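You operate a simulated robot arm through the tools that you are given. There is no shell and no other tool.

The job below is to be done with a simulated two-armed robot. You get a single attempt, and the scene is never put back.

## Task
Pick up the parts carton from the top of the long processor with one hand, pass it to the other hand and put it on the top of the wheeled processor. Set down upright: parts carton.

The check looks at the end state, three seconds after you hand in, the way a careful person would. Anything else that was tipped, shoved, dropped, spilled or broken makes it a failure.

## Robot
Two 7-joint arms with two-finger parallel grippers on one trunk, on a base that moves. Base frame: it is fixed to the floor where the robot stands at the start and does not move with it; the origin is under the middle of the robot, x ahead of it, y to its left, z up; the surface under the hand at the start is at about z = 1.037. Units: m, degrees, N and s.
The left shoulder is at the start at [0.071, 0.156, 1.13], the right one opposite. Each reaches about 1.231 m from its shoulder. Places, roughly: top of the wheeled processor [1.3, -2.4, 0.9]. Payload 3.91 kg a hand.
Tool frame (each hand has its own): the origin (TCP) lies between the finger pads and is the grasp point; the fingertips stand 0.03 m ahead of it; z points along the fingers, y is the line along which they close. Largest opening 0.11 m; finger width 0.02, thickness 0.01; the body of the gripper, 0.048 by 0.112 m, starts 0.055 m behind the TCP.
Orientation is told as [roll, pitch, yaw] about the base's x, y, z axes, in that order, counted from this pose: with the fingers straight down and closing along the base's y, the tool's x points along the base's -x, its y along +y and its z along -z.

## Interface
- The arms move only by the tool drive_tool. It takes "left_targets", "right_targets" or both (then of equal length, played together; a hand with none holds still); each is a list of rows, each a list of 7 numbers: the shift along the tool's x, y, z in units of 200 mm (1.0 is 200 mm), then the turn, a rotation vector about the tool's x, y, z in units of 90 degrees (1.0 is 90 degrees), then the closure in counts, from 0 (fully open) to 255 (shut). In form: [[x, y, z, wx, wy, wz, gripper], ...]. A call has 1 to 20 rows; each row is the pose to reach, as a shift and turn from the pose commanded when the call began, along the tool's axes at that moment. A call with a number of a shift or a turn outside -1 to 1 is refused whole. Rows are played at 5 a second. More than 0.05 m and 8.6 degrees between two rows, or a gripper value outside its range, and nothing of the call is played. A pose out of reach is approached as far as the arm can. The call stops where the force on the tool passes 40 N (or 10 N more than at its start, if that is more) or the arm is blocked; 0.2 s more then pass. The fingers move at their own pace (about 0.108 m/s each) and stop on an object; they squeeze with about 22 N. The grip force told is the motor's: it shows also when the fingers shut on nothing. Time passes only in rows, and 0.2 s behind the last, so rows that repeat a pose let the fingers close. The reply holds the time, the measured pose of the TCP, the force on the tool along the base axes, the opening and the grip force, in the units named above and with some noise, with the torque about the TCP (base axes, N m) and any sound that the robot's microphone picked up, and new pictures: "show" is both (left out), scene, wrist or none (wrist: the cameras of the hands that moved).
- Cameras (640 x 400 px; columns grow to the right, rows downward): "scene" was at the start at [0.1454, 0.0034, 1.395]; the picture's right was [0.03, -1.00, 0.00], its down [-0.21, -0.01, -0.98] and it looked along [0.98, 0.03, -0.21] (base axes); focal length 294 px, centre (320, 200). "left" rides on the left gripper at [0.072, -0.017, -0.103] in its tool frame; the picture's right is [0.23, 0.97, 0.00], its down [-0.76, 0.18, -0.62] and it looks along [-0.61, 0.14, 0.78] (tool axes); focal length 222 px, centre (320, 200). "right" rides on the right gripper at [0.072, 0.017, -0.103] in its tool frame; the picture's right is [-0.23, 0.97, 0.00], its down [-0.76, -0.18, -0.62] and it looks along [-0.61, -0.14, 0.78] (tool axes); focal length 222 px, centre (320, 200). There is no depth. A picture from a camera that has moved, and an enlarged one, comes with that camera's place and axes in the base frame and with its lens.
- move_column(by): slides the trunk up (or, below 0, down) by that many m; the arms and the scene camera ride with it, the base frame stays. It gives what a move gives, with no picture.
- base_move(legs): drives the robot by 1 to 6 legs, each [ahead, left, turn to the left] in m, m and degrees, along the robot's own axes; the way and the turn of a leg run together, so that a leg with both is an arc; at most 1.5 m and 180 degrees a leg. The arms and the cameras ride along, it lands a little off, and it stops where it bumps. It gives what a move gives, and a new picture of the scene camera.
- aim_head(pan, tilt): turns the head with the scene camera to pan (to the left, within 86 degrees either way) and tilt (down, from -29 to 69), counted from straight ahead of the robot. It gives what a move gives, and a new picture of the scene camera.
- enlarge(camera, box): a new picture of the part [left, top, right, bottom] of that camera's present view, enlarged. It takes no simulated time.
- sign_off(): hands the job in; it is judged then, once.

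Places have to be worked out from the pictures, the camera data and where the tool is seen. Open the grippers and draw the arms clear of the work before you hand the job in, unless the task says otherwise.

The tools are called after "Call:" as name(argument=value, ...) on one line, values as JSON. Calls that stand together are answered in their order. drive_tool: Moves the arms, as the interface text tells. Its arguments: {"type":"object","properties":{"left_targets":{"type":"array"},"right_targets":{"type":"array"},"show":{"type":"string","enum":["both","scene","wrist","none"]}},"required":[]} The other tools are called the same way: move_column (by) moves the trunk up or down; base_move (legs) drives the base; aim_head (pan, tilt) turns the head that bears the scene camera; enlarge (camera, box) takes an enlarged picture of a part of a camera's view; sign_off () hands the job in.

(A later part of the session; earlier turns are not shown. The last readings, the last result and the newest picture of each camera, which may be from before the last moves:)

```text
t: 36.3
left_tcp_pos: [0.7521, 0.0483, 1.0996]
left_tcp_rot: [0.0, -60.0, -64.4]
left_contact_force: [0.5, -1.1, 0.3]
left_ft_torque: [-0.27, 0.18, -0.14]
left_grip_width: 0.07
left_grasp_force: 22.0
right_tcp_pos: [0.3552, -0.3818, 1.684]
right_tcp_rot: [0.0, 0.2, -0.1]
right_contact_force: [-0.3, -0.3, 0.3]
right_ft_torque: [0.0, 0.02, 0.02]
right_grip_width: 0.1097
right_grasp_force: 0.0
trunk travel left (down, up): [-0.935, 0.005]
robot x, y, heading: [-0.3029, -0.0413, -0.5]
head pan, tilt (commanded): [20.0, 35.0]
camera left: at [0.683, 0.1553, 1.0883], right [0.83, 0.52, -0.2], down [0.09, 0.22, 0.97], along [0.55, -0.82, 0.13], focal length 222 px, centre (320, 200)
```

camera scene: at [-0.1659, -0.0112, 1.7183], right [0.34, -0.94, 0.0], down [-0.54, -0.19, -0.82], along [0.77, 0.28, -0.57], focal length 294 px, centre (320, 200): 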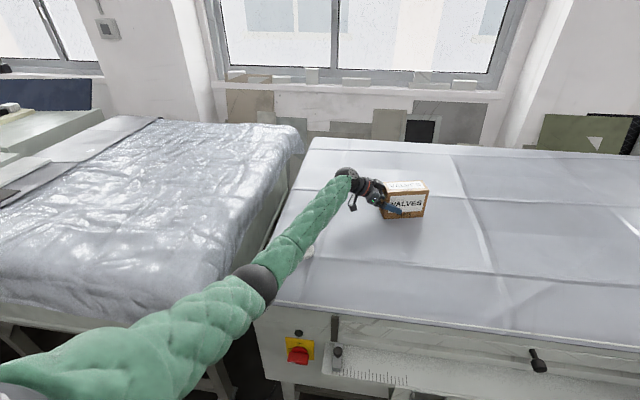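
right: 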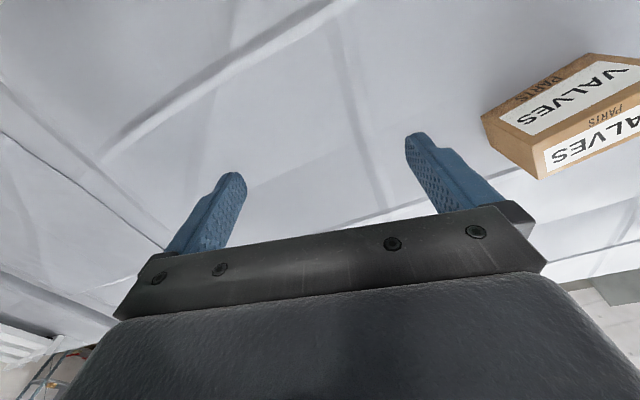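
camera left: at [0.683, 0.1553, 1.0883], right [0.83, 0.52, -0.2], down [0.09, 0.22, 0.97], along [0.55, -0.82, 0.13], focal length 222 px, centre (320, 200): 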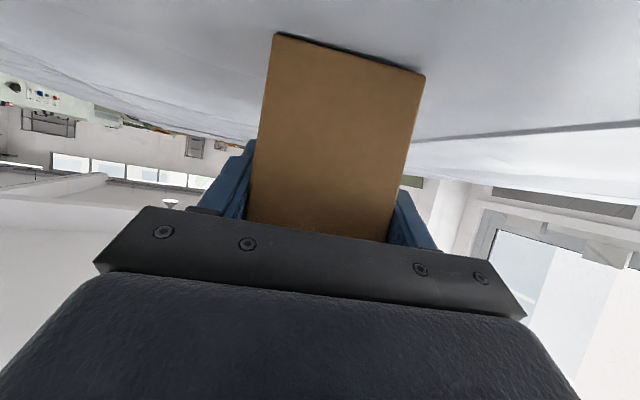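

The grip holds on the carton at 0.07 m width with 22 N. I'll lift 3 cm and read the weight.

Call:
drive_tool(left_targets=[[-0.043, 0, -0.025, 0, 0, 0, 255], [-0.087, 0, -0.05, 0, 0, 0, 255], [-0.13, 0, -0.075, 0, 0, 0, 255], [-0.13, 0, -0.075, 0, 0, 0, 255], [-0.13, 0, -0.075, 0, 0, 0, 255]], show="both")

Call:
enlarge(camera="scene", box=[300, 140, 460, 240])

```text
t: 37.5
left_tcp_pos: [0.7537, 0.0483, 1.1283]
left_tcp_rot: [0.1, -60.0, -64.5]
left_contact_force: [0.0, -1.1, 0.1]
left_ft_torque: [0.13, 0.1, 0.13]
left_grip_width: 0.0697
left_grasp_force: 22.0
right_tcp_pos: [0.3557, -0.3808, 1.6842]
right_tcp_rot: [0.0, 0.1, -0.1]
right_contact_force: [0.3, -0.5, 0.1]
right_ft_torque: [0.02, 0.0, 0.03]
right_grip_width: 0.1099
right_grasp_force: 0.0
trunk travel left (down, up): [-0.935, 0.005]
robot x, y, heading: [-0.3005, -0.0469, -0.4]
head pan, tilt (commanded): [20.0, 35.0]
camera scene: at [-0.1655, -0.0117, 1.7182], right [0.34, -0.94, 0.0], down [-0.54, -0.19, -0.82], along [0.77, 0.28, -0.57], focal length 294 px, centre (320, 200)
camera left: at [0.6845, 0.1555, 1.1181], right [0.83, 0.52, -0.2], down [0.09, 0.22, 0.97], along [0.55, -0.82, 0.13], focal length 222 px, centre (320, 200)
```

scene: 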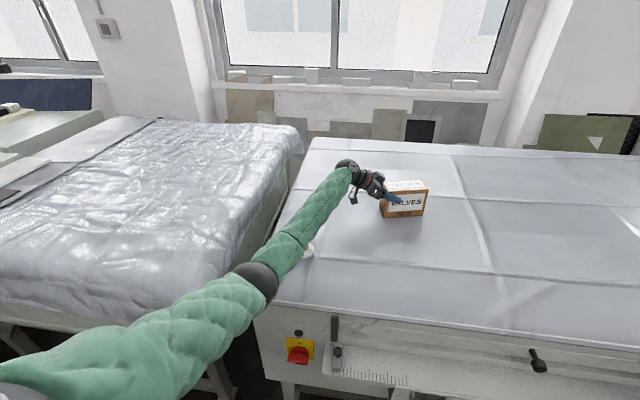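
left: 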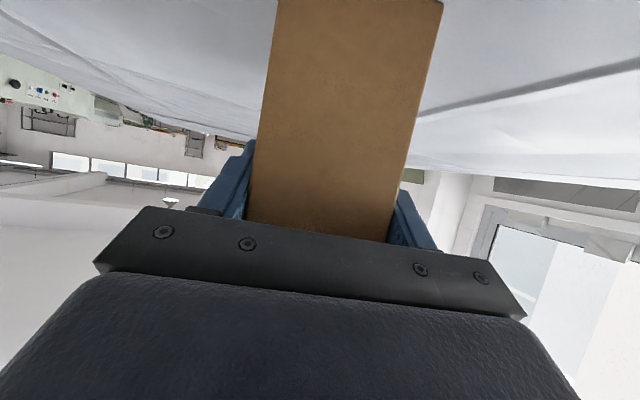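

```text
4.00 times, centred on (380, 190) of scene
camera zoom: at [-0.1655, -0.0117, 1.7182], right [0.34, -0.94, 0.0], down [-0.54, -0.19, -0.82], along [0.77, 0.28, -0.57], focal length 1177 px, centre (80, 240)
```

zoom: 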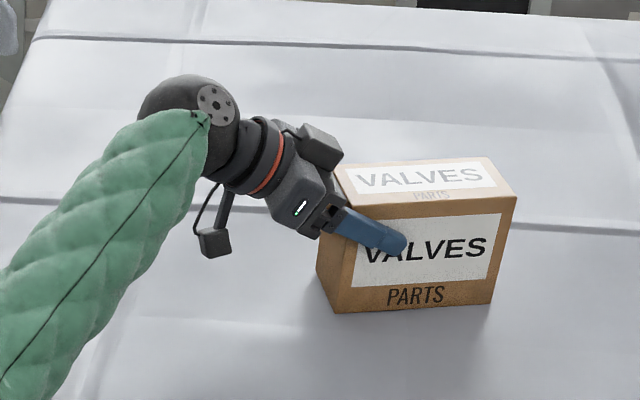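

The carton stayed on the table: the fingers slid up along it rather than lifting it. I'll move up another 1 cm in one row and read the force right away to see how much friction the grip gives.

Call:
drive_tool(left_targets=[[-0.043, 0, -0.025, 0, 0, 0, 255]], show="wrist")

```text
t: 37.9
left_tcp_pos: [0.7546, 0.0484, 1.1407]
left_tcp_rot: [0.0, -59.9, -64.5]
left_contact_force: [-0.5, 0.8, -5.8]
left_ft_torque: [0.28, 0.14, -0.02]
left_grip_width: 0.0701
left_grasp_force: 22.2
right_tcp_pos: [0.3565, -0.3808, 1.6834]
right_tcp_rot: [0.0, 0.1, -0.1]
right_contact_force: [-0.6, 0.2, -0.1]
right_ft_torque: [0.0, 0.0, 0.04]
right_grip_width: 0.1102
right_grasp_force: 0.1
trunk travel left (down, up): [-0.935, 0.005]
robot x, y, heading: [-0.2974, -0.0412, -0.2]
head pan, tilt (commanded): [20.0, 35.0]
camera left: at [0.6851, 0.1558, 1.1288], right [0.83, 0.52, -0.2], down [0.09, 0.22, 0.97], along [0.55, -0.82, 0.13], focal length 222 px, centre (320, 200)
```

left: 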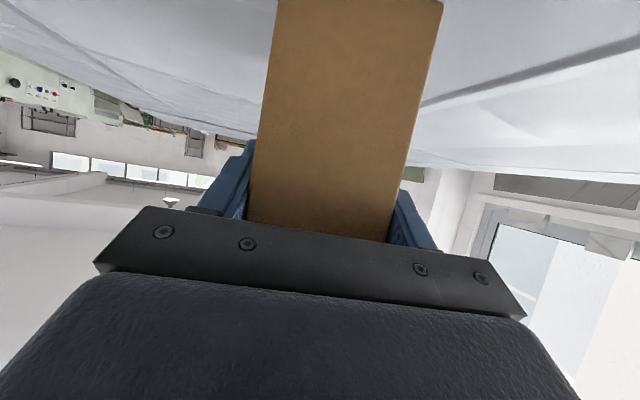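

Now the reading is -5.8 N and the carton appears to move with the hand (about 0.6 kg). I'll check in the scene view.

Call:
enlarge(camera="scene", box=[300, 140, 460, 240])

```text
4.00 times, centred on (380, 190) of scene
camera zoom: at [-0.1651, -0.0117, 1.7182], right [0.34, -0.94, 0.0], down [-0.54, -0.19, -0.82], along [0.77, 0.28, -0.57], focal length 1177 px, centre (80, 240)
```

zoom: 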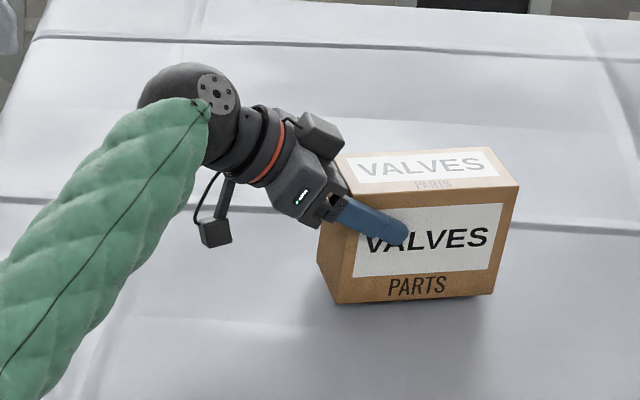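

The carton is lifted about 1 cm. I'll hold still for a moment to see whether it slips in the fingers.

Call:
drive_tool(left_targets=[[0, 0, 0, 0, 0, 0, 255], [0, 0, 0, 0, 0, 0, 255]], show="wrist")

Call:
enlarge(camera="scene", box=[300, 140, 460, 240])

```text
t: 38.5
left_tcp_pos: [0.754, 0.0493, 1.1399]
left_tcp_rot: [0.0, -60.0, -64.4]
left_contact_force: [-0.6, 0.1, -5.8]
left_ft_torque: [0.27, 0.14, -0.04]
left_grip_width: 0.0698
left_grasp_force: 21.9
right_tcp_pos: [0.3567, -0.3825, 1.6831]
right_tcp_rot: [0.0, 0.1, 0.0]
right_contact_force: [0.4, -0.1, 0.1]
right_ft_torque: [0.02, 0.01, 0.0]
right_grip_width: 0.1101
right_grasp_force: 0.1
trunk travel left (down, up): [-0.935, 0.005]
robot x, y, heading: [-0.2989, -0.0431, 0.2]
head pan, tilt (commanded): [20.0, 35.0]
camera left: at [0.6851, 0.1559, 1.1291], right [0.83, 0.52, -0.2], down [0.09, 0.22, 0.97], along [0.55, -0.82, 0.13], focal length 222 px, centre (320, 200)
```

left: 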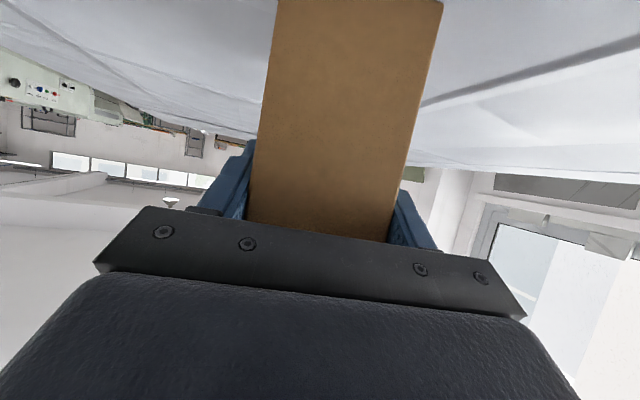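

```text
4.00 times, centred on (380, 190) of scene
camera zoom: at [-0.1651, -0.0117, 1.7182], right [0.34, -0.94, 0.0], down [-0.54, -0.19, -0.82], along [0.77, 0.28, -0.57], focal length 1177 px, centre (80, 240)
```

zoom: 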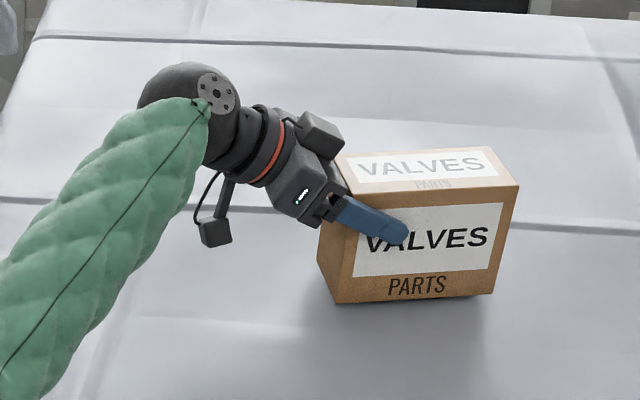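

It holds steadily at -5.8 N without slipping. I'll raise it slowly by 3 cm more and check again for slip.

Call:
drive_tool(left_targets=[[-0.022, 0, -0.0125, 0, 0, 0, 255], [-0.043, 0, -0.025, 0, 0, 0, 255], [-0.065, 0, -0.0375, 0, 0, 0, 255], [-0.087, 0, -0.05, 0, 0, 0, 255], [-0.108, 0, -0.0625, 0, 0, 0, 255], [-0.13, 0, -0.075, 0, 0, 0, 255]], show="wrist")

Call:
enlarge(camera="scene", box=[300, 140, 460, 240])

```text
t: 39.9
left_tcp_pos: [0.7532, 0.0497, 1.1682]
left_tcp_rot: [0.0, -60.0, -64.5]
left_contact_force: [-0.1, -0.2, -6.0]
left_ft_torque: [0.26, 0.1, 0.03]
left_grip_width: 0.0698
left_grasp_force: 21.6
right_tcp_pos: [0.3563, -0.381, 1.6822]
right_tcp_rot: [0.0, 0.2, -0.1]
right_contact_force: [0.4, -0.5, 1.1]
right_ft_torque: [-0.03, 0.0, 0.0]
right_grip_width: 0.1104
right_grasp_force: 0.0
trunk travel left (down, up): [-0.935, 0.005]
robot x, y, heading: [-0.2997, -0.0436, -0.3]
head pan, tilt (commanded): [20.0, 35.0]
camera left: at [0.6836, 0.1562, 1.1571], right [0.83, 0.52, -0.2], down [0.09, 0.22, 0.97], along [0.55, -0.82, 0.13], focal length 222 px, centre (320, 200)
```

left: 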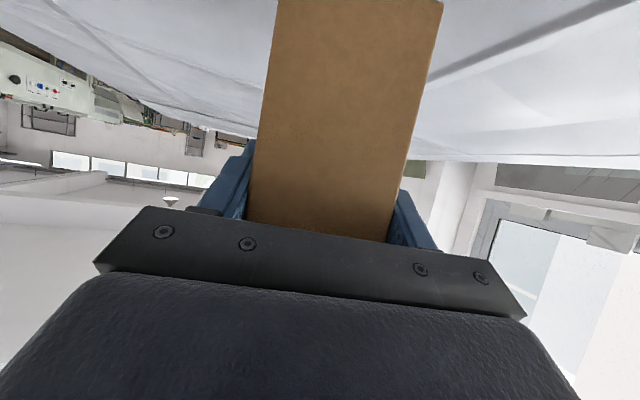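

```text
4.00 times, centred on (380, 190) of scene
camera zoom: at [-0.1651, -0.0116, 1.7182], right [0.34, -0.94, 0.0], down [-0.54, -0.19, -0.82], along [0.77, 0.28, -0.57], focal length 1177 px, centre (80, 240)
```

zoom: 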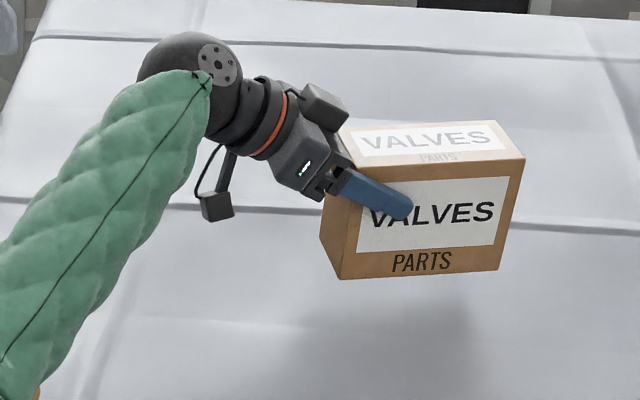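

The carton hangs level and firm. I'll slowly bring it 0.2 m toward the robot while turning it 25° so its long side lies along y, in two stages, watching the stamp and elbow.

Call:
drive_tool(left_targets=[[0.003, -0.046, -0.017, 0.0123, 0, 0.0071, 255], [0.007, -0.091, -0.034, 0.0245, 0, 0.0142, 255], [0.01, -0.137, -0.05, 0.0368, 0, 0.0213, 255], [0.013, -0.183, -0.067, 0.0491, 0, 0.0283, 255], [0.017, -0.229, -0.084, 0.0614, 0, 0.0354, 255], [0.02, -0.274, -0.101, 0.0736, 0, 0.0425, 255], [0.023, -0.32, -0.118, 0.0859, 0, 0.0496, 255], [0.027, -0.366, -0.134, 0.0982, 0, 0.0567, 255], [0.03, -0.412, -0.151, 0.1104, 0, 0.0638, 255], [0.034, -0.457, -0.168, 0.1227, 0, 0.0709, 255]], show="both")

```text
t: 42.1
left_tcp_pos: [0.6553, 0.04, 1.1785]
left_tcp_rot: [0.0, -60.0, -77.2]
left_contact_force: [-0.2, -0.1, -6.7]
left_ft_torque: [0.27, 0.07, -0.04]
left_grip_width: 0.0698
left_grasp_force: 22.6
right_tcp_pos: [0.3565, -0.382, 1.6835]
right_tcp_rot: [-0.1, 0.0, -0.1]
right_contact_force: [0.3, -0.5, 0.3]
right_ft_torque: [-0.02, -0.01, 0.04]
right_grip_width: 0.11
right_grasp_force: 0.1
trunk travel left (down, up): [-0.935, 0.005]
robot x, y, heading: [-0.3006, -0.0386, -0.1]
head pan, tilt (commanded): [20.0, 35.0]
camera scene: at [-0.1655, -0.0114, 1.7183], right [0.34, -0.94, 0.0], down [-0.54, -0.19, -0.82], along [0.77, 0.28, -0.57], focal length 294 px, centre (320, 200)
camera left: at [0.6114, 0.1588, 1.1684], right [0.92, 0.33, -0.2], down [0.14, 0.19, 0.97], along [0.35, -0.93, 0.13], focal length 222 px, centre (320, 200)
```

scene: 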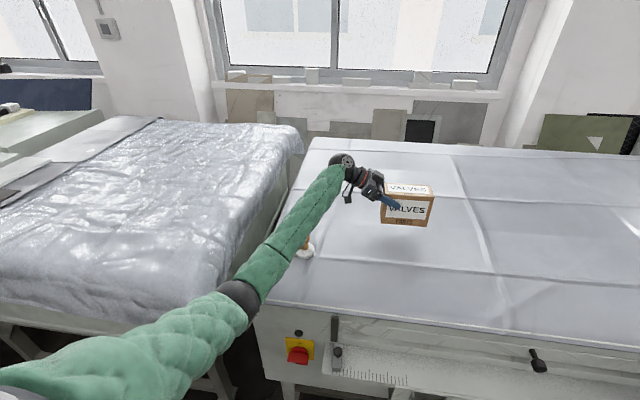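
left: 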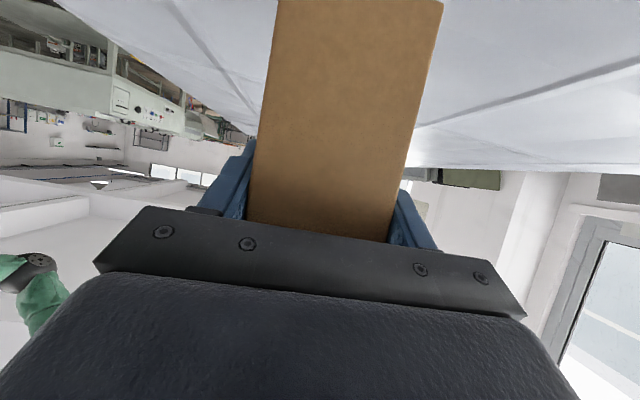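

The carton stays level and the forearm passes about 10 cm above the stamp. I'll do the second half, ending with a bit more height.

Call:
drive_tool(left_targets=[[-0.011, -0.048, -0.013, 0.0123, 0, 0.0071, 255], [-0.021, -0.096, -0.026, 0.0245, 0, 0.0142, 255], [-0.032, -0.144, -0.038, 0.0368, 0, 0.0213, 255], [-0.042, -0.193, -0.051, 0.0491, 0, 0.0283, 255], [-0.053, -0.241, -0.064, 0.0614, 0, 0.0354, 255], [-0.063, -0.289, -0.077, 0.0736, 0, 0.0425, 255], [-0.074, -0.337, -0.089, 0.0859, 0, 0.0496, 255], [-0.084, -0.385, -0.102, 0.0982, 0, 0.0567, 255], [-0.095, -0.433, -0.115, 0.1104, 0, 0.0638, 255], [-0.106, -0.482, -0.128, 0.1227, 0, 0.0709, 255]], show="both")

```text
t: 44.3
left_tcp_pos: [0.5598, 0.0291, 1.2088]
left_tcp_rot: [0.0, -60.0, -90.0]
left_contact_force: [-0.8, -0.6, -6.2]
left_ft_torque: [0.28, -0.01, -0.02]
left_grip_width: 0.07
left_grasp_force: 22.3
right_tcp_pos: [0.3554, -0.3815, 1.6831]
right_tcp_rot: [0.0, 0.1, -0.1]
right_contact_force: [0.0, -0.2, -0.9]
right_ft_torque: [0.03, -0.01, -0.03]
right_grip_width: 0.1099
right_grasp_force: 0.1
trunk travel left (down, up): [-0.935, 0.005]
robot x, y, heading: [-0.3022, -0.0413, -0.4]
head pan, tilt (commanded): [20.0, 35.0]
camera scene: at [-0.1655, -0.0115, 1.7182], right [0.34, -0.94, 0.0], down [-0.54, -0.19, -0.82], along [0.77, 0.28, -0.57], focal length 294 px, centre (320, 200)
camera left: at [0.5431, 0.1551, 1.1986], right [0.97, 0.11, -0.2], down [0.18, 0.16, 0.97], along [0.14, -0.98, 0.13], focal length 222 px, centre (320, 200)
```

scene: 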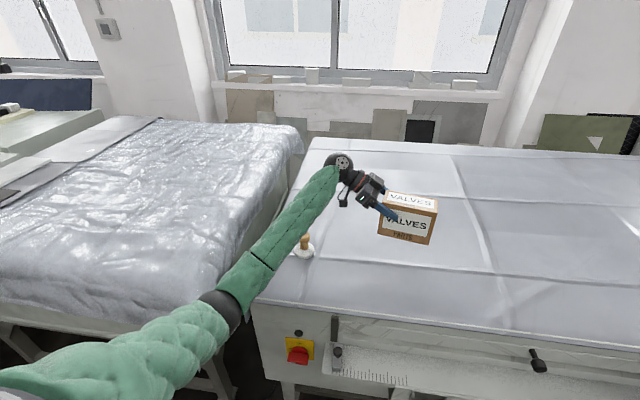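
left: 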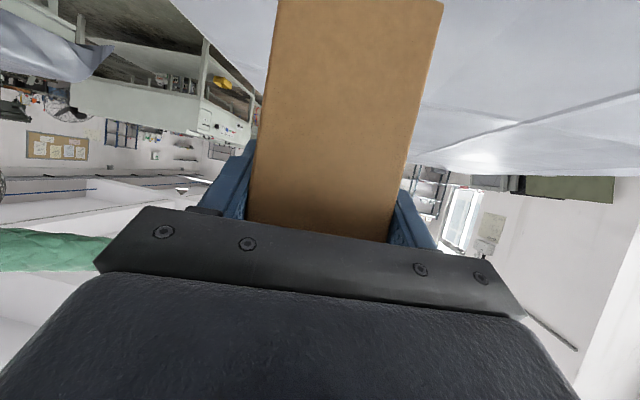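

The carton is now at about [0.56, -0.02] with its long side along y. I'll take a close view to measure its pose in the hand before bringing the right hand in.

Call:
enlarge(camera="scene", box=[310, 140, 470, 260])

Call:
aim_head(pan=0, tilt=32)

```text
3.33 times, centred on (390, 200) of scene
camera zoom: at [-0.1655, -0.0115, 1.7182], right [0.34, -0.94, 0.0], down [-0.54, -0.19, -0.82], along [0.77, 0.28, -0.57], focal length 981 px, centre (87, 200)
```

zoom: 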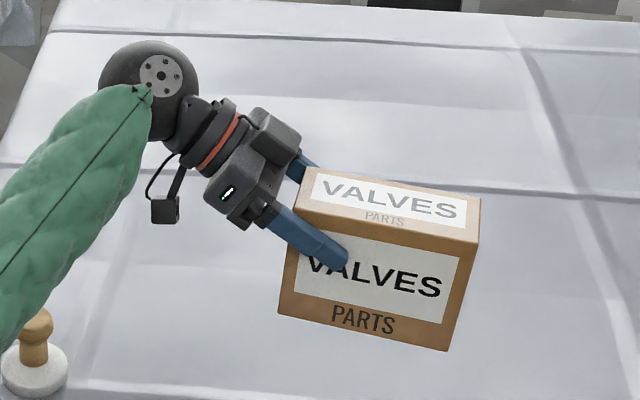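

```text
t: 45.2
left_tcp_pos: [0.5613, 0.0284, 1.2092]
left_tcp_rot: [0.0, -60.1, -90.0]
left_contact_force: [-0.2, -0.2, -6.9]
left_ft_torque: [0.24, 0.0, 0.02]
left_grip_width: 0.0701
left_grasp_force: 22.1
right_tcp_pos: [0.357, -0.3809, 1.6837]
right_tcp_rot: [0.0, 0.1, -0.1]
right_contact_force: [-0.6, -0.1, 0.3]
right_ft_torque: [-0.01, -0.01, -0.01]
right_grip_width: 0.1102
right_grasp_force: 0.1
trunk travel left (down, up): [-0.935, 0.005]
robot x, y, heading: [-0.3011, -0.0409, -0.1]
head pan, tilt (commanded): [0.0, 32.0]
camera scene: at [-0.1585, -0.0417, 1.7229], right [0.0, -1.0, 0.0], down [-0.53, 0.0, -0.85], along [0.85, 0.0, -0.53], focal length 294 px, centre (320, 200)
```

scene: 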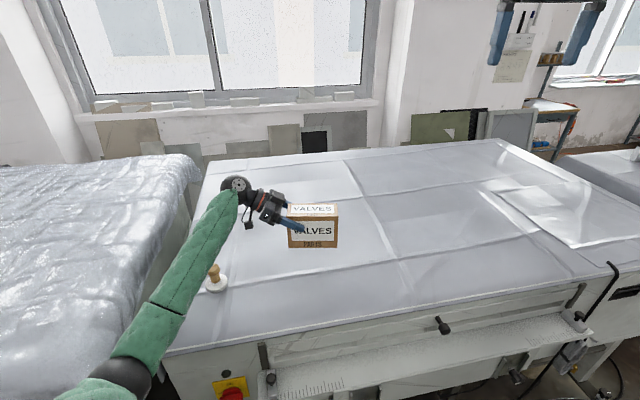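

Call:
enlarge(camera="scene", box=[240, 170, 368, 250])

```text
5.00 times, centred on (304, 210) of scene
camera zoom: at [-0.1585, -0.0417, 1.7229], right [0.0, -1.0, 0.0], down [-0.53, 0.0, -0.85], along [0.85, 0.0, -0.53], focal length 1471 px, centre (400, 150)
```

zoom: 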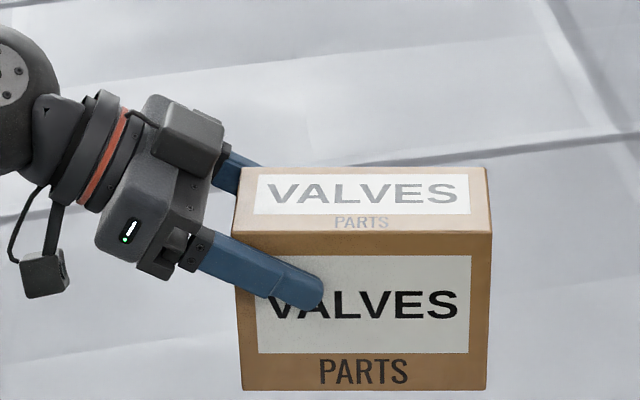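

The carton is level, bottom at z ≈ 1.122, top ≈ 1.24, centred at [0.561, -0.021]. I'll turn the right hand +90° and bring it part of the way, well above everything.

Call:
drive_tool(right_targets=[[-0.039, 0.055, 0.056, 0, 0, -0.0833, 0], [-0.078, 0.109, 0.112, 0, 0, -0.1667, 0], [-0.116, 0.164, 0.168, 0, 0, -0.25, 0], [-0.155, 0.218, 0.223, 0, 0, -0.3333, 0], [-0.194, 0.273, 0.279, 0, 0, -0.4167, 0], [-0.233, 0.328, 0.335, 0, 0, -0.5, 0], [-0.271, 0.382, 0.391, 0, 0, -0.5833, 0], [-0.31, 0.437, 0.447, 0, 0, -0.6667, 0], [-0.349, 0.491, 0.503, 0, 0, -0.75, 0], [-0.388, 0.546, 0.558, 0, 0, -0.8333, 0], [-0.426, 0.6, 0.614, 0, 0, -0.9167, 0], [-0.465, 0.655, 0.67, 0, 0, -1.0, 0], [-0.465, 0.655, 0.67, 0, 0, -1.0, 0]], show="both")

```text
t: 48.0
left_tcp_pos: [0.5605, 0.0278, 1.2094]
left_tcp_rot: [0.0, -60.0, -90.0]
left_contact_force: [0.2, -0.3, -5.3]
left_ft_torque: [0.3, -0.01, -0.02]
left_grip_width: 0.0697
left_grasp_force: 22.1
right_tcp_pos: [0.4515, -0.2508, 1.5516]
right_tcp_rot: [0.2, -0.1, 89.9]
right_contact_force: [0.4, 0.3, -0.3]
right_ft_torque: [-0.01, -0.03, 0.01]
right_grip_width: 0.1101
right_grasp_force: 0.1
trunk travel left (down, up): [-0.935, 0.005]
robot x, y, heading: [-0.3036, -0.0443, 0.1]
head pan, tilt (commanded): [0.0, 32.0]
camera scene: at [-0.1588, -0.042, 1.7229], right [0.0, -1.0, 0.0], down [-0.53, 0.0, -0.85], along [0.85, 0.0, -0.53], focal length 294 px, centre (320, 200)
camera right: at [0.4343, -0.3232, 1.6546], right [-0.97, 0.23, 0.0], down [0.18, 0.76, 0.62], along [0.14, 0.61, -0.78], focal length 222 px, centre (320, 200)
```

scene: 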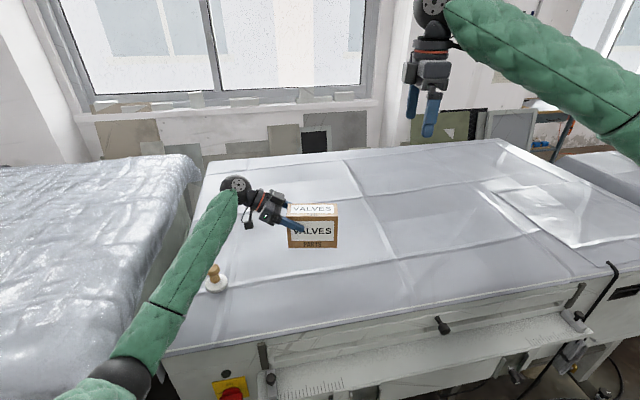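
right: 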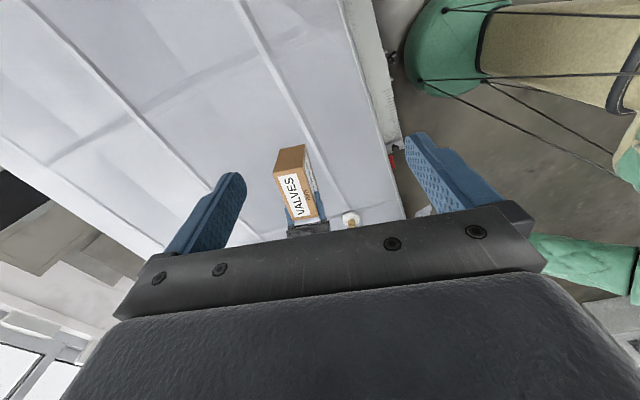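

The right hand is turned correctly. I'll move it over the carton to hover with fingertips about 9 cm above the top.

Call:
drive_tool(right_targets=[[-0.125, -0.068, 0.12, 0, 0, 0, 0], [-0.25, -0.137, 0.24, 0, 0, 0, 0], [-0.375, -0.205, 0.36, 0, 0, 0, 0], [-0.5, -0.274, 0.479, 0, 0, 0, 0], [-0.625, -0.342, 0.599, 0, 0, 0, 0], [-0.75, -0.411, 0.719, 0, 0, 0, 0], [-0.875, -0.479, 0.838, 0, 0, 0, 0], [-1.0, -0.5475, 0.958, 0, 0, 0, 0], [-1.0, -0.5475, 0.958, 0, 0, 0, 0]], show="both")

Call:
enlarge(camera="scene", box=[220, 110, 412, 250])

```text
t: 50.0
left_tcp_pos: [0.5605, 0.0283, 1.2102]
left_tcp_rot: [0.1, -59.9, -90.0]
left_contact_force: [-0.6, -0.3, -6.1]
left_ft_torque: [0.33, 0.0, 0.03]
left_grip_width: 0.07
left_grasp_force: 21.9
right_tcp_pos: [0.5592, -0.051, 1.361]
right_tcp_rot: [0.1, 0.0, 89.8]
right_contact_force: [0.4, -0.5, 0.4]
right_ft_torque: [0.03, 0.03, 0.0]
right_grip_width: 0.11
right_grasp_force: 0.2
trunk travel left (down, up): [-0.935, 0.005]
robot x, y, heading: [-0.2991, -0.0412, 0.0]
head pan, tilt (commanded): [0.0, 32.0]
camera scene: at [-0.1591, -0.0427, 1.7229], right [0.0, -1.0, 0.0], down [-0.53, 0.0, -0.85], along [0.85, 0.0, -0.53], focal length 294 px, centre (320, 200)
camera right: at [0.5418, -0.123, 1.4639], right [-0.97, 0.23, 0.0], down [0.18, 0.76, 0.62], along [0.14, 0.61, -0.78], focal length 222 px, centre (320, 200)
```

scene: 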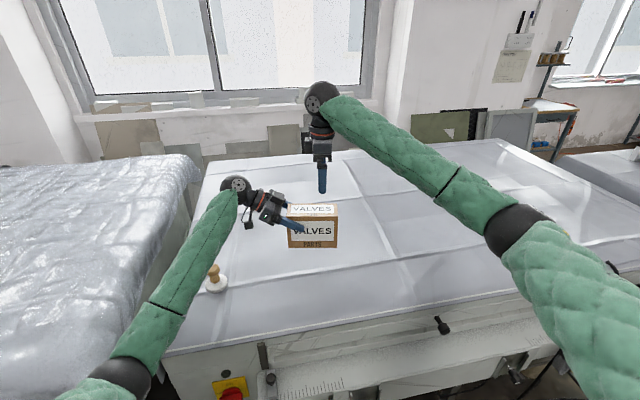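
right: 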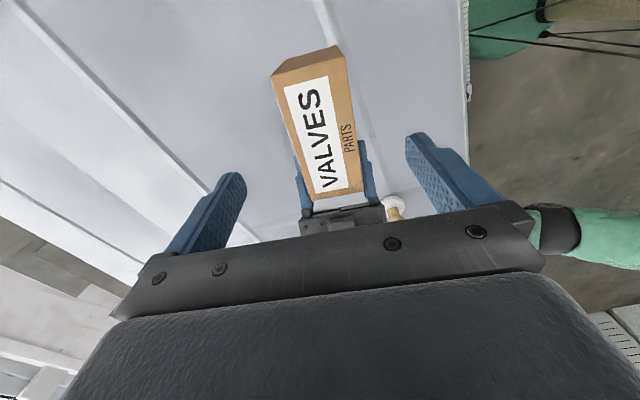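

```text
2.86 times, centred on (316, 180) of scene
camera zoom: at [-0.1591, -0.0427, 1.7229], right [0.0, -1.0, 0.0], down [-0.53, 0.0, -0.85], along [0.85, 0.0, -0.53], focal length 841 px, centre (331, 257)
```

zoom: 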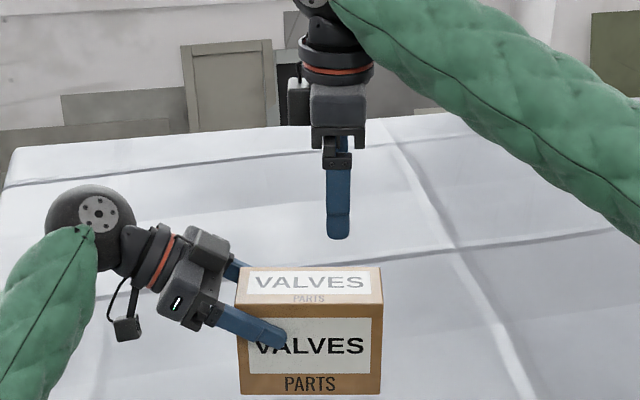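

The right hand is well centred over the carton. For safety I'll lower the carton with the left hand to about 2.5 cm above the tabletop before the exchange.

Call:
drive_tool(left_targets=[[0.043, 0, 0.025, 0, 0, 0, 255], [0.087, 0, 0.05, 0, 0, 0, 255], [0.13, 0, 0.075, 0, 0, 0, 255], [0.173, 0, 0.1, 0, 0, 0, 255], [0.217, 0, 0.125, 0, 0, 0, 255], [0.26, 0, 0.15, 0, 0, 0, 255], [0.26, 0, 0.15, 0, 0, 0, 255]], show="scene")

Call:
enlarge(camera="scene", box=[220, 130, 412, 270])

Call:
enlarge(camera="right", box=[220, 20, 440, 240])

```text
t: 51.6
left_tcp_pos: [0.5603, 0.0288, 1.1481]
left_tcp_rot: [0.0, -60.0, -90.0]
left_contact_force: [-0.9, -0.3, -5.7]
left_ft_torque: [0.34, -0.01, 0.01]
left_grip_width: 0.0698
left_grasp_force: 22.1
right_tcp_pos: [0.5595, -0.0495, 1.3602]
right_tcp_rot: [0.0, 0.0, 89.9]
right_contact_force: [-0.1, -0.7, 0.5]
right_ft_torque: [-0.01, 0.0, -0.01]
right_grip_width: 0.1101
right_grasp_force: 0.1
trunk travel left (down, up): [-0.935, 0.005]
robot x, y, heading: [-0.3022, -0.0402, -0.2]
head pan, tilt (commanded): [0.0, 32.0]
camera scene: at [-0.1583, -0.0415, 1.7229], right [0.0, -1.0, 0.0], down [-0.53, 0.0, -0.85], along [0.85, 0.0, -0.53], focal length 294 px, centre (320, 200)
```

scene: 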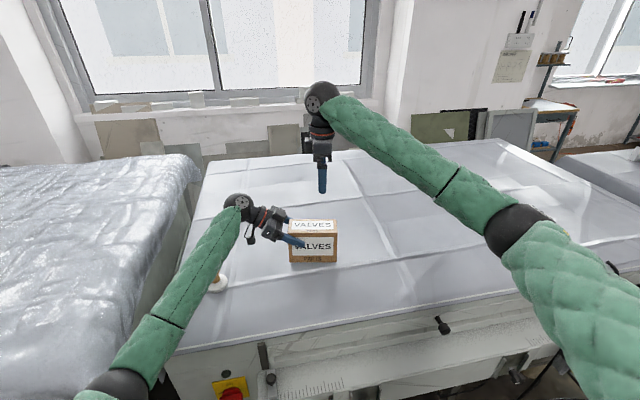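

```text
2.86 times, centred on (316, 200) of scene
camera zoom: at [-0.1583, -0.0415, 1.7229], right [0.0, -1.0, 0.0], down [-0.53, 0.0, -0.85], along [0.85, 0.0, -0.53], focal length 841 px, centre (331, 200)
```

zoom: 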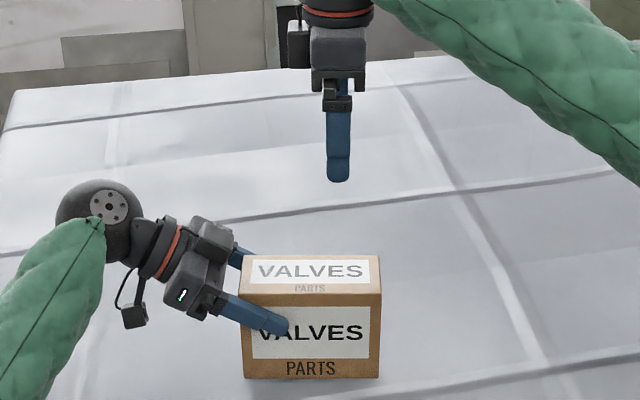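

```text
1.82 times, centred on (330, 130) of right
camera zoom: at [0.5423, -0.1221, 1.4637], right [-0.97, 0.23, 0.0], down [0.18, 0.76, 0.62], along [0.14, 0.61, -0.78], focal length 404 px, centre (302, 327)
```

zoom: 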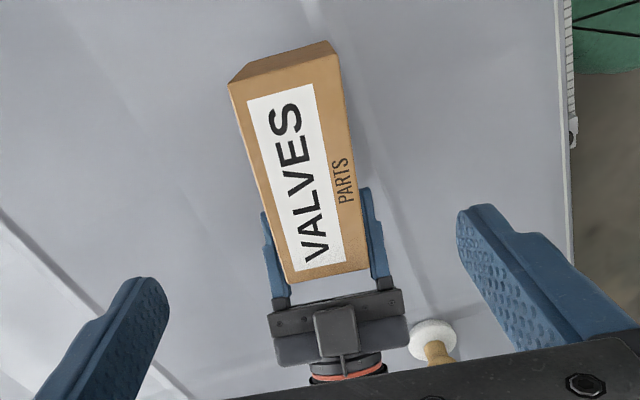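

Box top now at z ≈ 1.179, spanning x 0.526–0.594, y -0.095–0.054. I'll lower the right hand to just above the top, aligned at y ≈ -0.039.

Call:
drive_tool(right_targets=[[-0.029, -0.003, 0.15, 0, 0, 0, 0], [-0.0575, -0.005, 0.3, 0, 0, 0, 0], [-0.0575, -0.005, 0.45, 0, 0, 0, 0], [-0.0575, -0.005, 0.6, 0, 0, 0, 0], [-0.0575, -0.005, 0.6, 0, 0, 0, 0]], show="both")

Call:
enlarge(camera="scene", box=[220, 130, 412, 270])

```text
t: 52.8
left_tcp_pos: [0.5615, 0.029, 1.1498]
left_tcp_rot: [0.0, -59.9, -90.0]
left_contact_force: [0.2, 0.0, -5.6]
left_ft_torque: [0.28, 0.02, -0.03]
left_grip_width: 0.0699
left_grasp_force: 22.6
right_tcp_pos: [0.5577, -0.0399, 1.2393]
right_tcp_rot: [0.1, 0.0, 89.9]
right_contact_force: [0.8, 0.1, -0.6]
right_ft_torque: [0.01, 0.04, -0.01]
right_grip_width: 0.1097
right_grasp_force: 0.0
trunk travel left (down, up): [-0.935, 0.005]
robot x, y, heading: [-0.3011, -0.0398, -0.1]
head pan, tilt (commanded): [0.0, 32.0]
camera scene: at [-0.1586, -0.0412, 1.7229], right [0.0, -1.0, 0.0], down [-0.53, 0.0, -0.85], along [0.85, 0.0, -0.53], focal length 294 px, centre (320, 200)
camera right: at [0.5409, -0.111, 1.342], right [-0.97, 0.23, 0.0], down [0.18, 0.76, 0.62], along [0.14, 0.61, -0.78], focal length 222 px, centre (320, 200)
```

scene: 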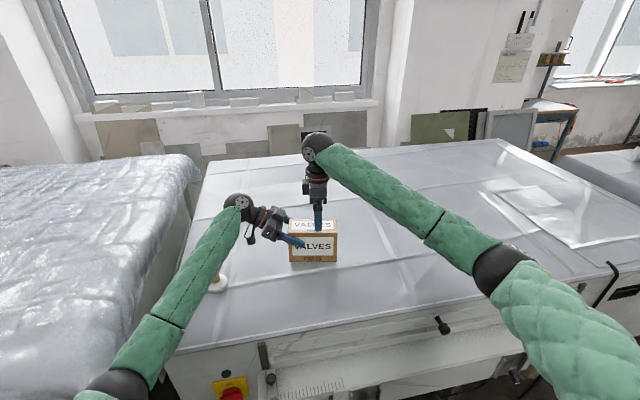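
right: 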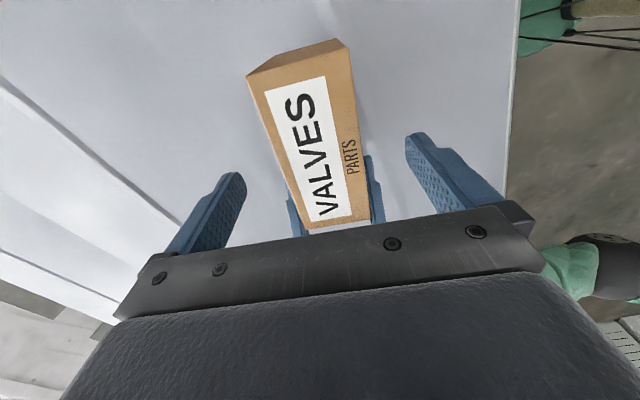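

```text
2.86 times, centred on (316, 200) of scene
camera zoom: at [-0.1586, -0.0412, 1.7229], right [0.0, -1.0, 0.0], down [-0.53, 0.0, -0.85], along [0.85, 0.0, -0.53], focal length 841 px, centre (331, 200)
```

zoom: 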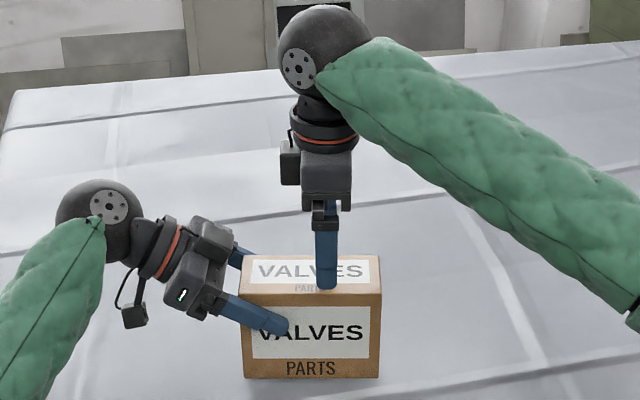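

Clearance between the two hands looks good (about 4 cm expected). I'll lower the right hand 10.5 cm so its open fingers straddle the carton.

Call:
drive_tool(right_targets=[[0, -0.015, 0.1, 0, 0, 0, 0], [0, -0.015, 0.2, 0, 0, 0, 0], [0, -0.015, 0.3, 0, 0, 0, 0], [0, -0.015, 0.4, 0, 0, 0, 0], [0, -0.015, 0.5, 0, 0, 0, 0], [0, -0.015, 0.527, 0, 0, 0, 0], [0, -0.015, 0.527, 0, 0, 0, 0]], show="both")

Call:
enlarge(camera="scene", box=[220, 150, 412, 290])

```text
t: 54.4
left_tcp_pos: [0.5611, 0.0295, 1.1495]
left_tcp_rot: [0.0, -60.0, -89.9]
left_contact_force: [-0.5, 0.0, -6.2]
left_ft_torque: [0.3, -0.02, 0.03]
left_grip_width: 0.0698
left_grasp_force: 21.8
right_tcp_pos: [0.5629, -0.0383, 1.1346]
right_tcp_rot: [0.1, 0.0, 89.9]
right_contact_force: [1.2, -0.2, -0.1]
right_ft_torque: [-0.05, 0.01, -0.02]
right_grip_width: 0.1102
right_grasp_force: 0.2
trunk travel left (down, up): [-0.935, 0.005]
robot x, y, heading: [-0.2996, -0.0397, -0.1]
head pan, tilt (commanded): [0.0, 32.0]
camera scene: at [-0.1583, -0.0413, 1.7228], right [0.0, -1.0, 0.0], down [-0.53, 0.0, -0.85], along [0.85, 0.0, -0.53], focal length 294 px, centre (320, 200)
camera right: at [0.5466, -0.1106, 1.2366], right [-0.97, 0.23, 0.0], down [0.18, 0.76, 0.62], along [0.14, 0.61, -0.78], focal length 222 px, centre (320, 200)
```

scene: 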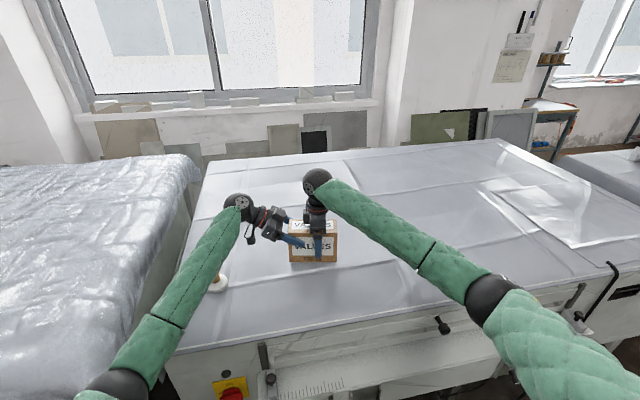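
right: 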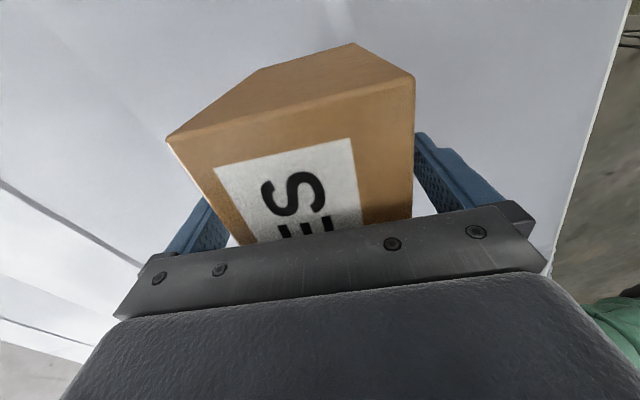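

```text
2.86 times, centred on (316, 220) of scene
camera zoom: at [-0.1583, -0.0413, 1.7228], right [0.0, -1.0, 0.0], down [-0.53, 0.0, -0.85], along [0.85, 0.0, -0.53], focal length 841 px, centre (331, 143)
```

zoom: 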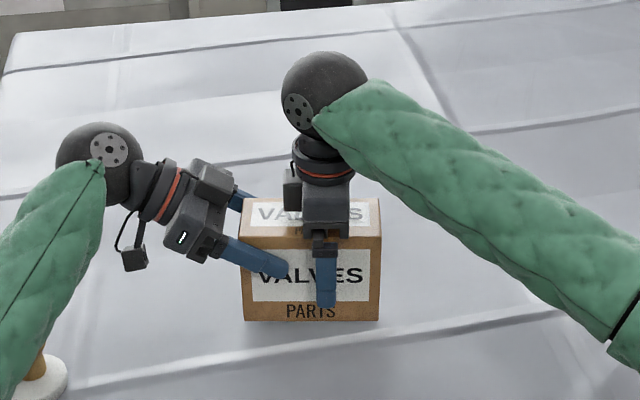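

The right fingers straddle the carton without contact. I'll close the right gripper while the left keeps holding.

Call:
drive_tool(right_targets=[[0, 0.008, 0, 0, 0, 0, 0], [0, 0.008, 0, 0, 0, 0, 100], [0, 0.008, 0, 0, 0, 0, 180], [0, 0.008, 0, 0, 0, 0, 255], [0, 0.008, 0, 0, 0, 0, 255], [0, 0.008, 0, 0, 0, 0, 255], [0, 0.008, 0, 0, 0, 0, 255]], show="both")

Call:
enlarge(camera="scene", box=[220, 150, 412, 290])

```text
t: 56.0
left_tcp_pos: [0.5607, 0.0287, 1.1498]
left_tcp_rot: [0.1, -60.0, -89.9]
left_contact_force: [16.6, 0.8, -11.0]
left_ft_torque: [-0.05, 0.56, 0.46]
left_grip_width: 0.0698
left_grasp_force: 22.5
right_tcp_pos: [0.5613, -0.0388, 1.1323]
right_tcp_rot: [0.2, 0.0, 89.8]
right_contact_force: [-17.9, -2.0, 5.3]
right_ft_torque: [0.71, -0.86, 0.67]
right_grip_width: 0.0701
right_grasp_force: 22.1
trunk travel left (down, up): [-0.935, 0.005]
robot x, y, heading: [-0.301, -0.0427, -0.2]
head pan, tilt (commanded): [0.0, 32.0]
camera scene: at [-0.1584, -0.0415, 1.7229], right [0.0, -1.0, 0.0], down [-0.53, 0.0, -0.85], along [0.85, 0.0, -0.53], focal length 294 px, centre (320, 200)
camera right: at [0.5444, -0.1103, 1.2365], right [-0.97, 0.23, 0.0], down [0.18, 0.76, 0.62], along [0.14, 0.61, -0.78], focal length 222 px, centre (320, 200)
```

scene: 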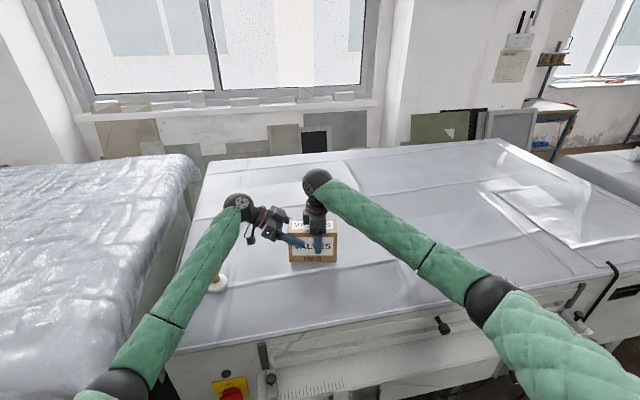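
right: 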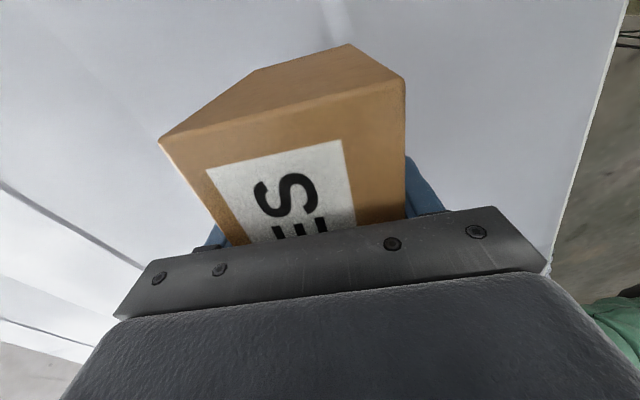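

```text
2.86 times, centred on (316, 220) of scene
camera zoom: at [-0.1584, -0.0415, 1.7229], right [0.0, -1.0, 0.0], down [-0.53, 0.0, -0.85], along [0.85, 0.0, -0.53], focal length 841 px, centre (331, 143)
```

zoom: 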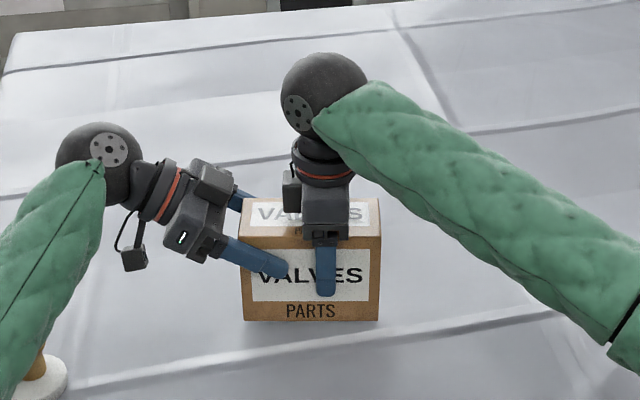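

Both hands now hold the carton, with about 17 N of sideways tension between them from a slight x mismatch. I'll ease the right hand 1.5 mm toward -x and read again.

Call:
drive_tool(right_targets=[[0, 0.004, 0, 0, 0, 0, 255], [0, 0.008, 0, 0, 0, 0, 255], [0, 0.008, 0, 0, 0, 0, 255]], show="none")

```text
t: 56.8
left_tcp_pos: [0.5599, 0.0292, 1.1493]
left_tcp_rot: [0.0, -59.9, -89.8]
left_contact_force: [8.1, 5.5, -14.0]
left_ft_torque: [0.37, -0.05, 0.17]
left_grip_width: 0.07
left_grasp_force: 22.1
right_tcp_pos: [0.5613, -0.0386, 1.1329]
right_tcp_rot: [0.1, -0.1, 89.8]
right_contact_force: [-8.9, -5.3, 7.7]
right_ft_torque: [0.51, -0.09, 0.36]
right_grip_width: 0.0701
right_grasp_force: 21.8
trunk travel left (down, up): [-0.935, 0.005]
robot x, y, heading: [-0.304, -0.0438, -0.1]
head pan, tilt (commanded): [0.0, 32.0]
```

Call:
drive_tool(right_targets=[[0, 0.003, -0.002, 0, 0, 0, 255], [0, 0.007, -0.004, 0, 0, 0, 255], [0, 0.007, -0.004, 0, 0, 0, 255]], show="none")

```text
t: 57.6
left_tcp_pos: [0.5594, 0.0279, 1.1495]
left_tcp_rot: [-0.1, -60.0, -90.2]
left_contact_force: [-26.8, 2.1, -5.4]
left_ft_torque: [0.34, 0.09, -1.18]
left_grip_width: 0.0703
left_grasp_force: 22.0
right_tcp_pos: [0.5589, -0.039, 1.1333]
right_tcp_rot: [0.0, 0.0, 89.7]
right_contact_force: [27.1, -1.8, 0.9]
right_ft_torque: [-0.02, 0.35, -0.63]
right_grip_width: 0.0701
right_grasp_force: 22.3
trunk travel left (down, up): [-0.935, 0.005]
robot x, y, heading: [-0.2992, -0.0441, -0.1]
head pan, tilt (commanded): [0.0, 32.0]
```

That overshot; the balance point is about 1 mm back. I'll correct it.

Call:
drive_tool(right_targets=[[0, -0.003, 0, 0, 0, 0, 255], [0, -0.005, 0, 0, 0, 0, 255], [0, -0.005, 0, 0, 0, 0, 255]], show="none")

```text
t: 58.4
left_tcp_pos: [0.5602, 0.0289, 1.1482]
left_tcp_rot: [0.0, -60.0, -90.0]
left_contact_force: [-21.8, 0.5, -10.2]
left_ft_torque: [0.23, 0.3, -0.97]
left_grip_width: 0.0699
left_grasp_force: 22.0
right_tcp_pos: [0.5604, -0.0389, 1.1331]
right_tcp_rot: [0.1, 0.0, 89.8]
right_contact_force: [22.1, 0.1, 4.7]
right_ft_torque: [0.39, 0.08, -0.47]
right_grip_width: 0.0701
right_grasp_force: 21.8
trunk travel left (down, up): [-0.935, 0.005]
robot x, y, heading: [-0.2996, -0.043, -0.1]
head pan, tilt (commanded): [0.0, 32.0]
```

Call:
drive_tool(right_targets=[[0, -0.002, 0, 0, 0, 0, 255], [0, -0.004, 0, 0, 0, 0, 255], [0, -0.004, 0, 0, 0, 0, 255]], show="none")

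```text
t: 59.2
left_tcp_pos: [0.561, 0.0292, 1.1485]
left_tcp_rot: [0.0, -60.0, -89.8]
left_contact_force: [-13.8, -2.9, -15.2]
left_ft_torque: [0.23, 0.35, -0.77]
left_grip_width: 0.07
left_grasp_force: 22.1
right_tcp_pos: [0.5595, -0.0385, 1.1331]
right_tcp_rot: [0.1, 0.1, 89.9]
right_contact_force: [12.3, 2.9, 8.7]
right_ft_torque: [0.64, -0.12, -0.08]
right_grip_width: 0.0701
right_grasp_force: 22.2
trunk travel left (down, up): [-0.935, 0.005]
robot x, y, heading: [-0.3, -0.0398, 0.2]
head pan, tilt (commanded): [0.0, 32.0]
```

Residual tension is small enough now. I'll open the left gripper just slightly to hand over the load, and check that the right hand carries the carton.

Call:
drive_tool(left_targets=[[0, 0, 0, 0, 0, 0, 90], [0, 0, 0, 0, 0, 0, 80], [0, 0, 0, 0, 0, 0, 70], [0, 0, 0, 0, 0, 0, 70]], show="scene")

Call:
enlarge(camera="scene", box=[220, 150, 412, 290])

```text
t: 60.2
left_tcp_pos: [0.5606, 0.028, 1.149]
left_tcp_rot: [0.1, -59.9, -90.0]
left_contact_force: [-0.2, -0.2, 0.2]
left_ft_torque: [0.0, -0.01, -0.01]
left_grip_width: 0.0799
left_grasp_force: 0.0
right_tcp_pos: [0.5612, -0.0392, 1.1328]
right_tcp_rot: [0.2, 0.0, 90.0]
right_contact_force: [0.0, 0.7, -0.4]
right_ft_torque: [-0.08, -0.01, 0.04]
right_grip_width: 0.07
right_grasp_force: 21.9
trunk travel left (down, up): [-0.935, 0.005]
robot x, y, heading: [-0.3006, -0.0414, -0.0]
head pan, tilt (commanded): [0.0, 32.0]
camera scene: at [-0.1584, -0.0415, 1.7229], right [0.0, -1.0, 0.0], down [-0.53, 0.0, -0.85], along [0.85, 0.0, -0.53], focal length 294 px, centre (320, 200)
```

scene: 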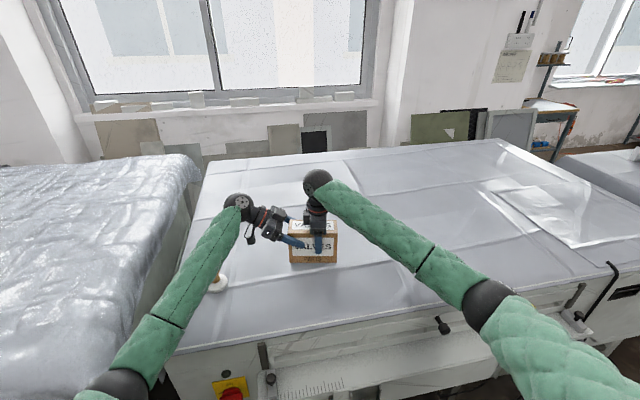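

```text
2.86 times, centred on (316, 220) of scene
camera zoom: at [-0.1584, -0.0415, 1.7229], right [0.0, -1.0, 0.0], down [-0.53, 0.0, -0.85], along [0.85, 0.0, -0.53], focal length 841 px, centre (331, 143)
```

zoom: 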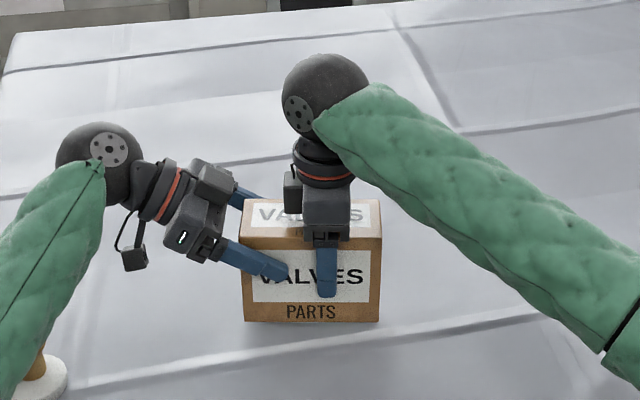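

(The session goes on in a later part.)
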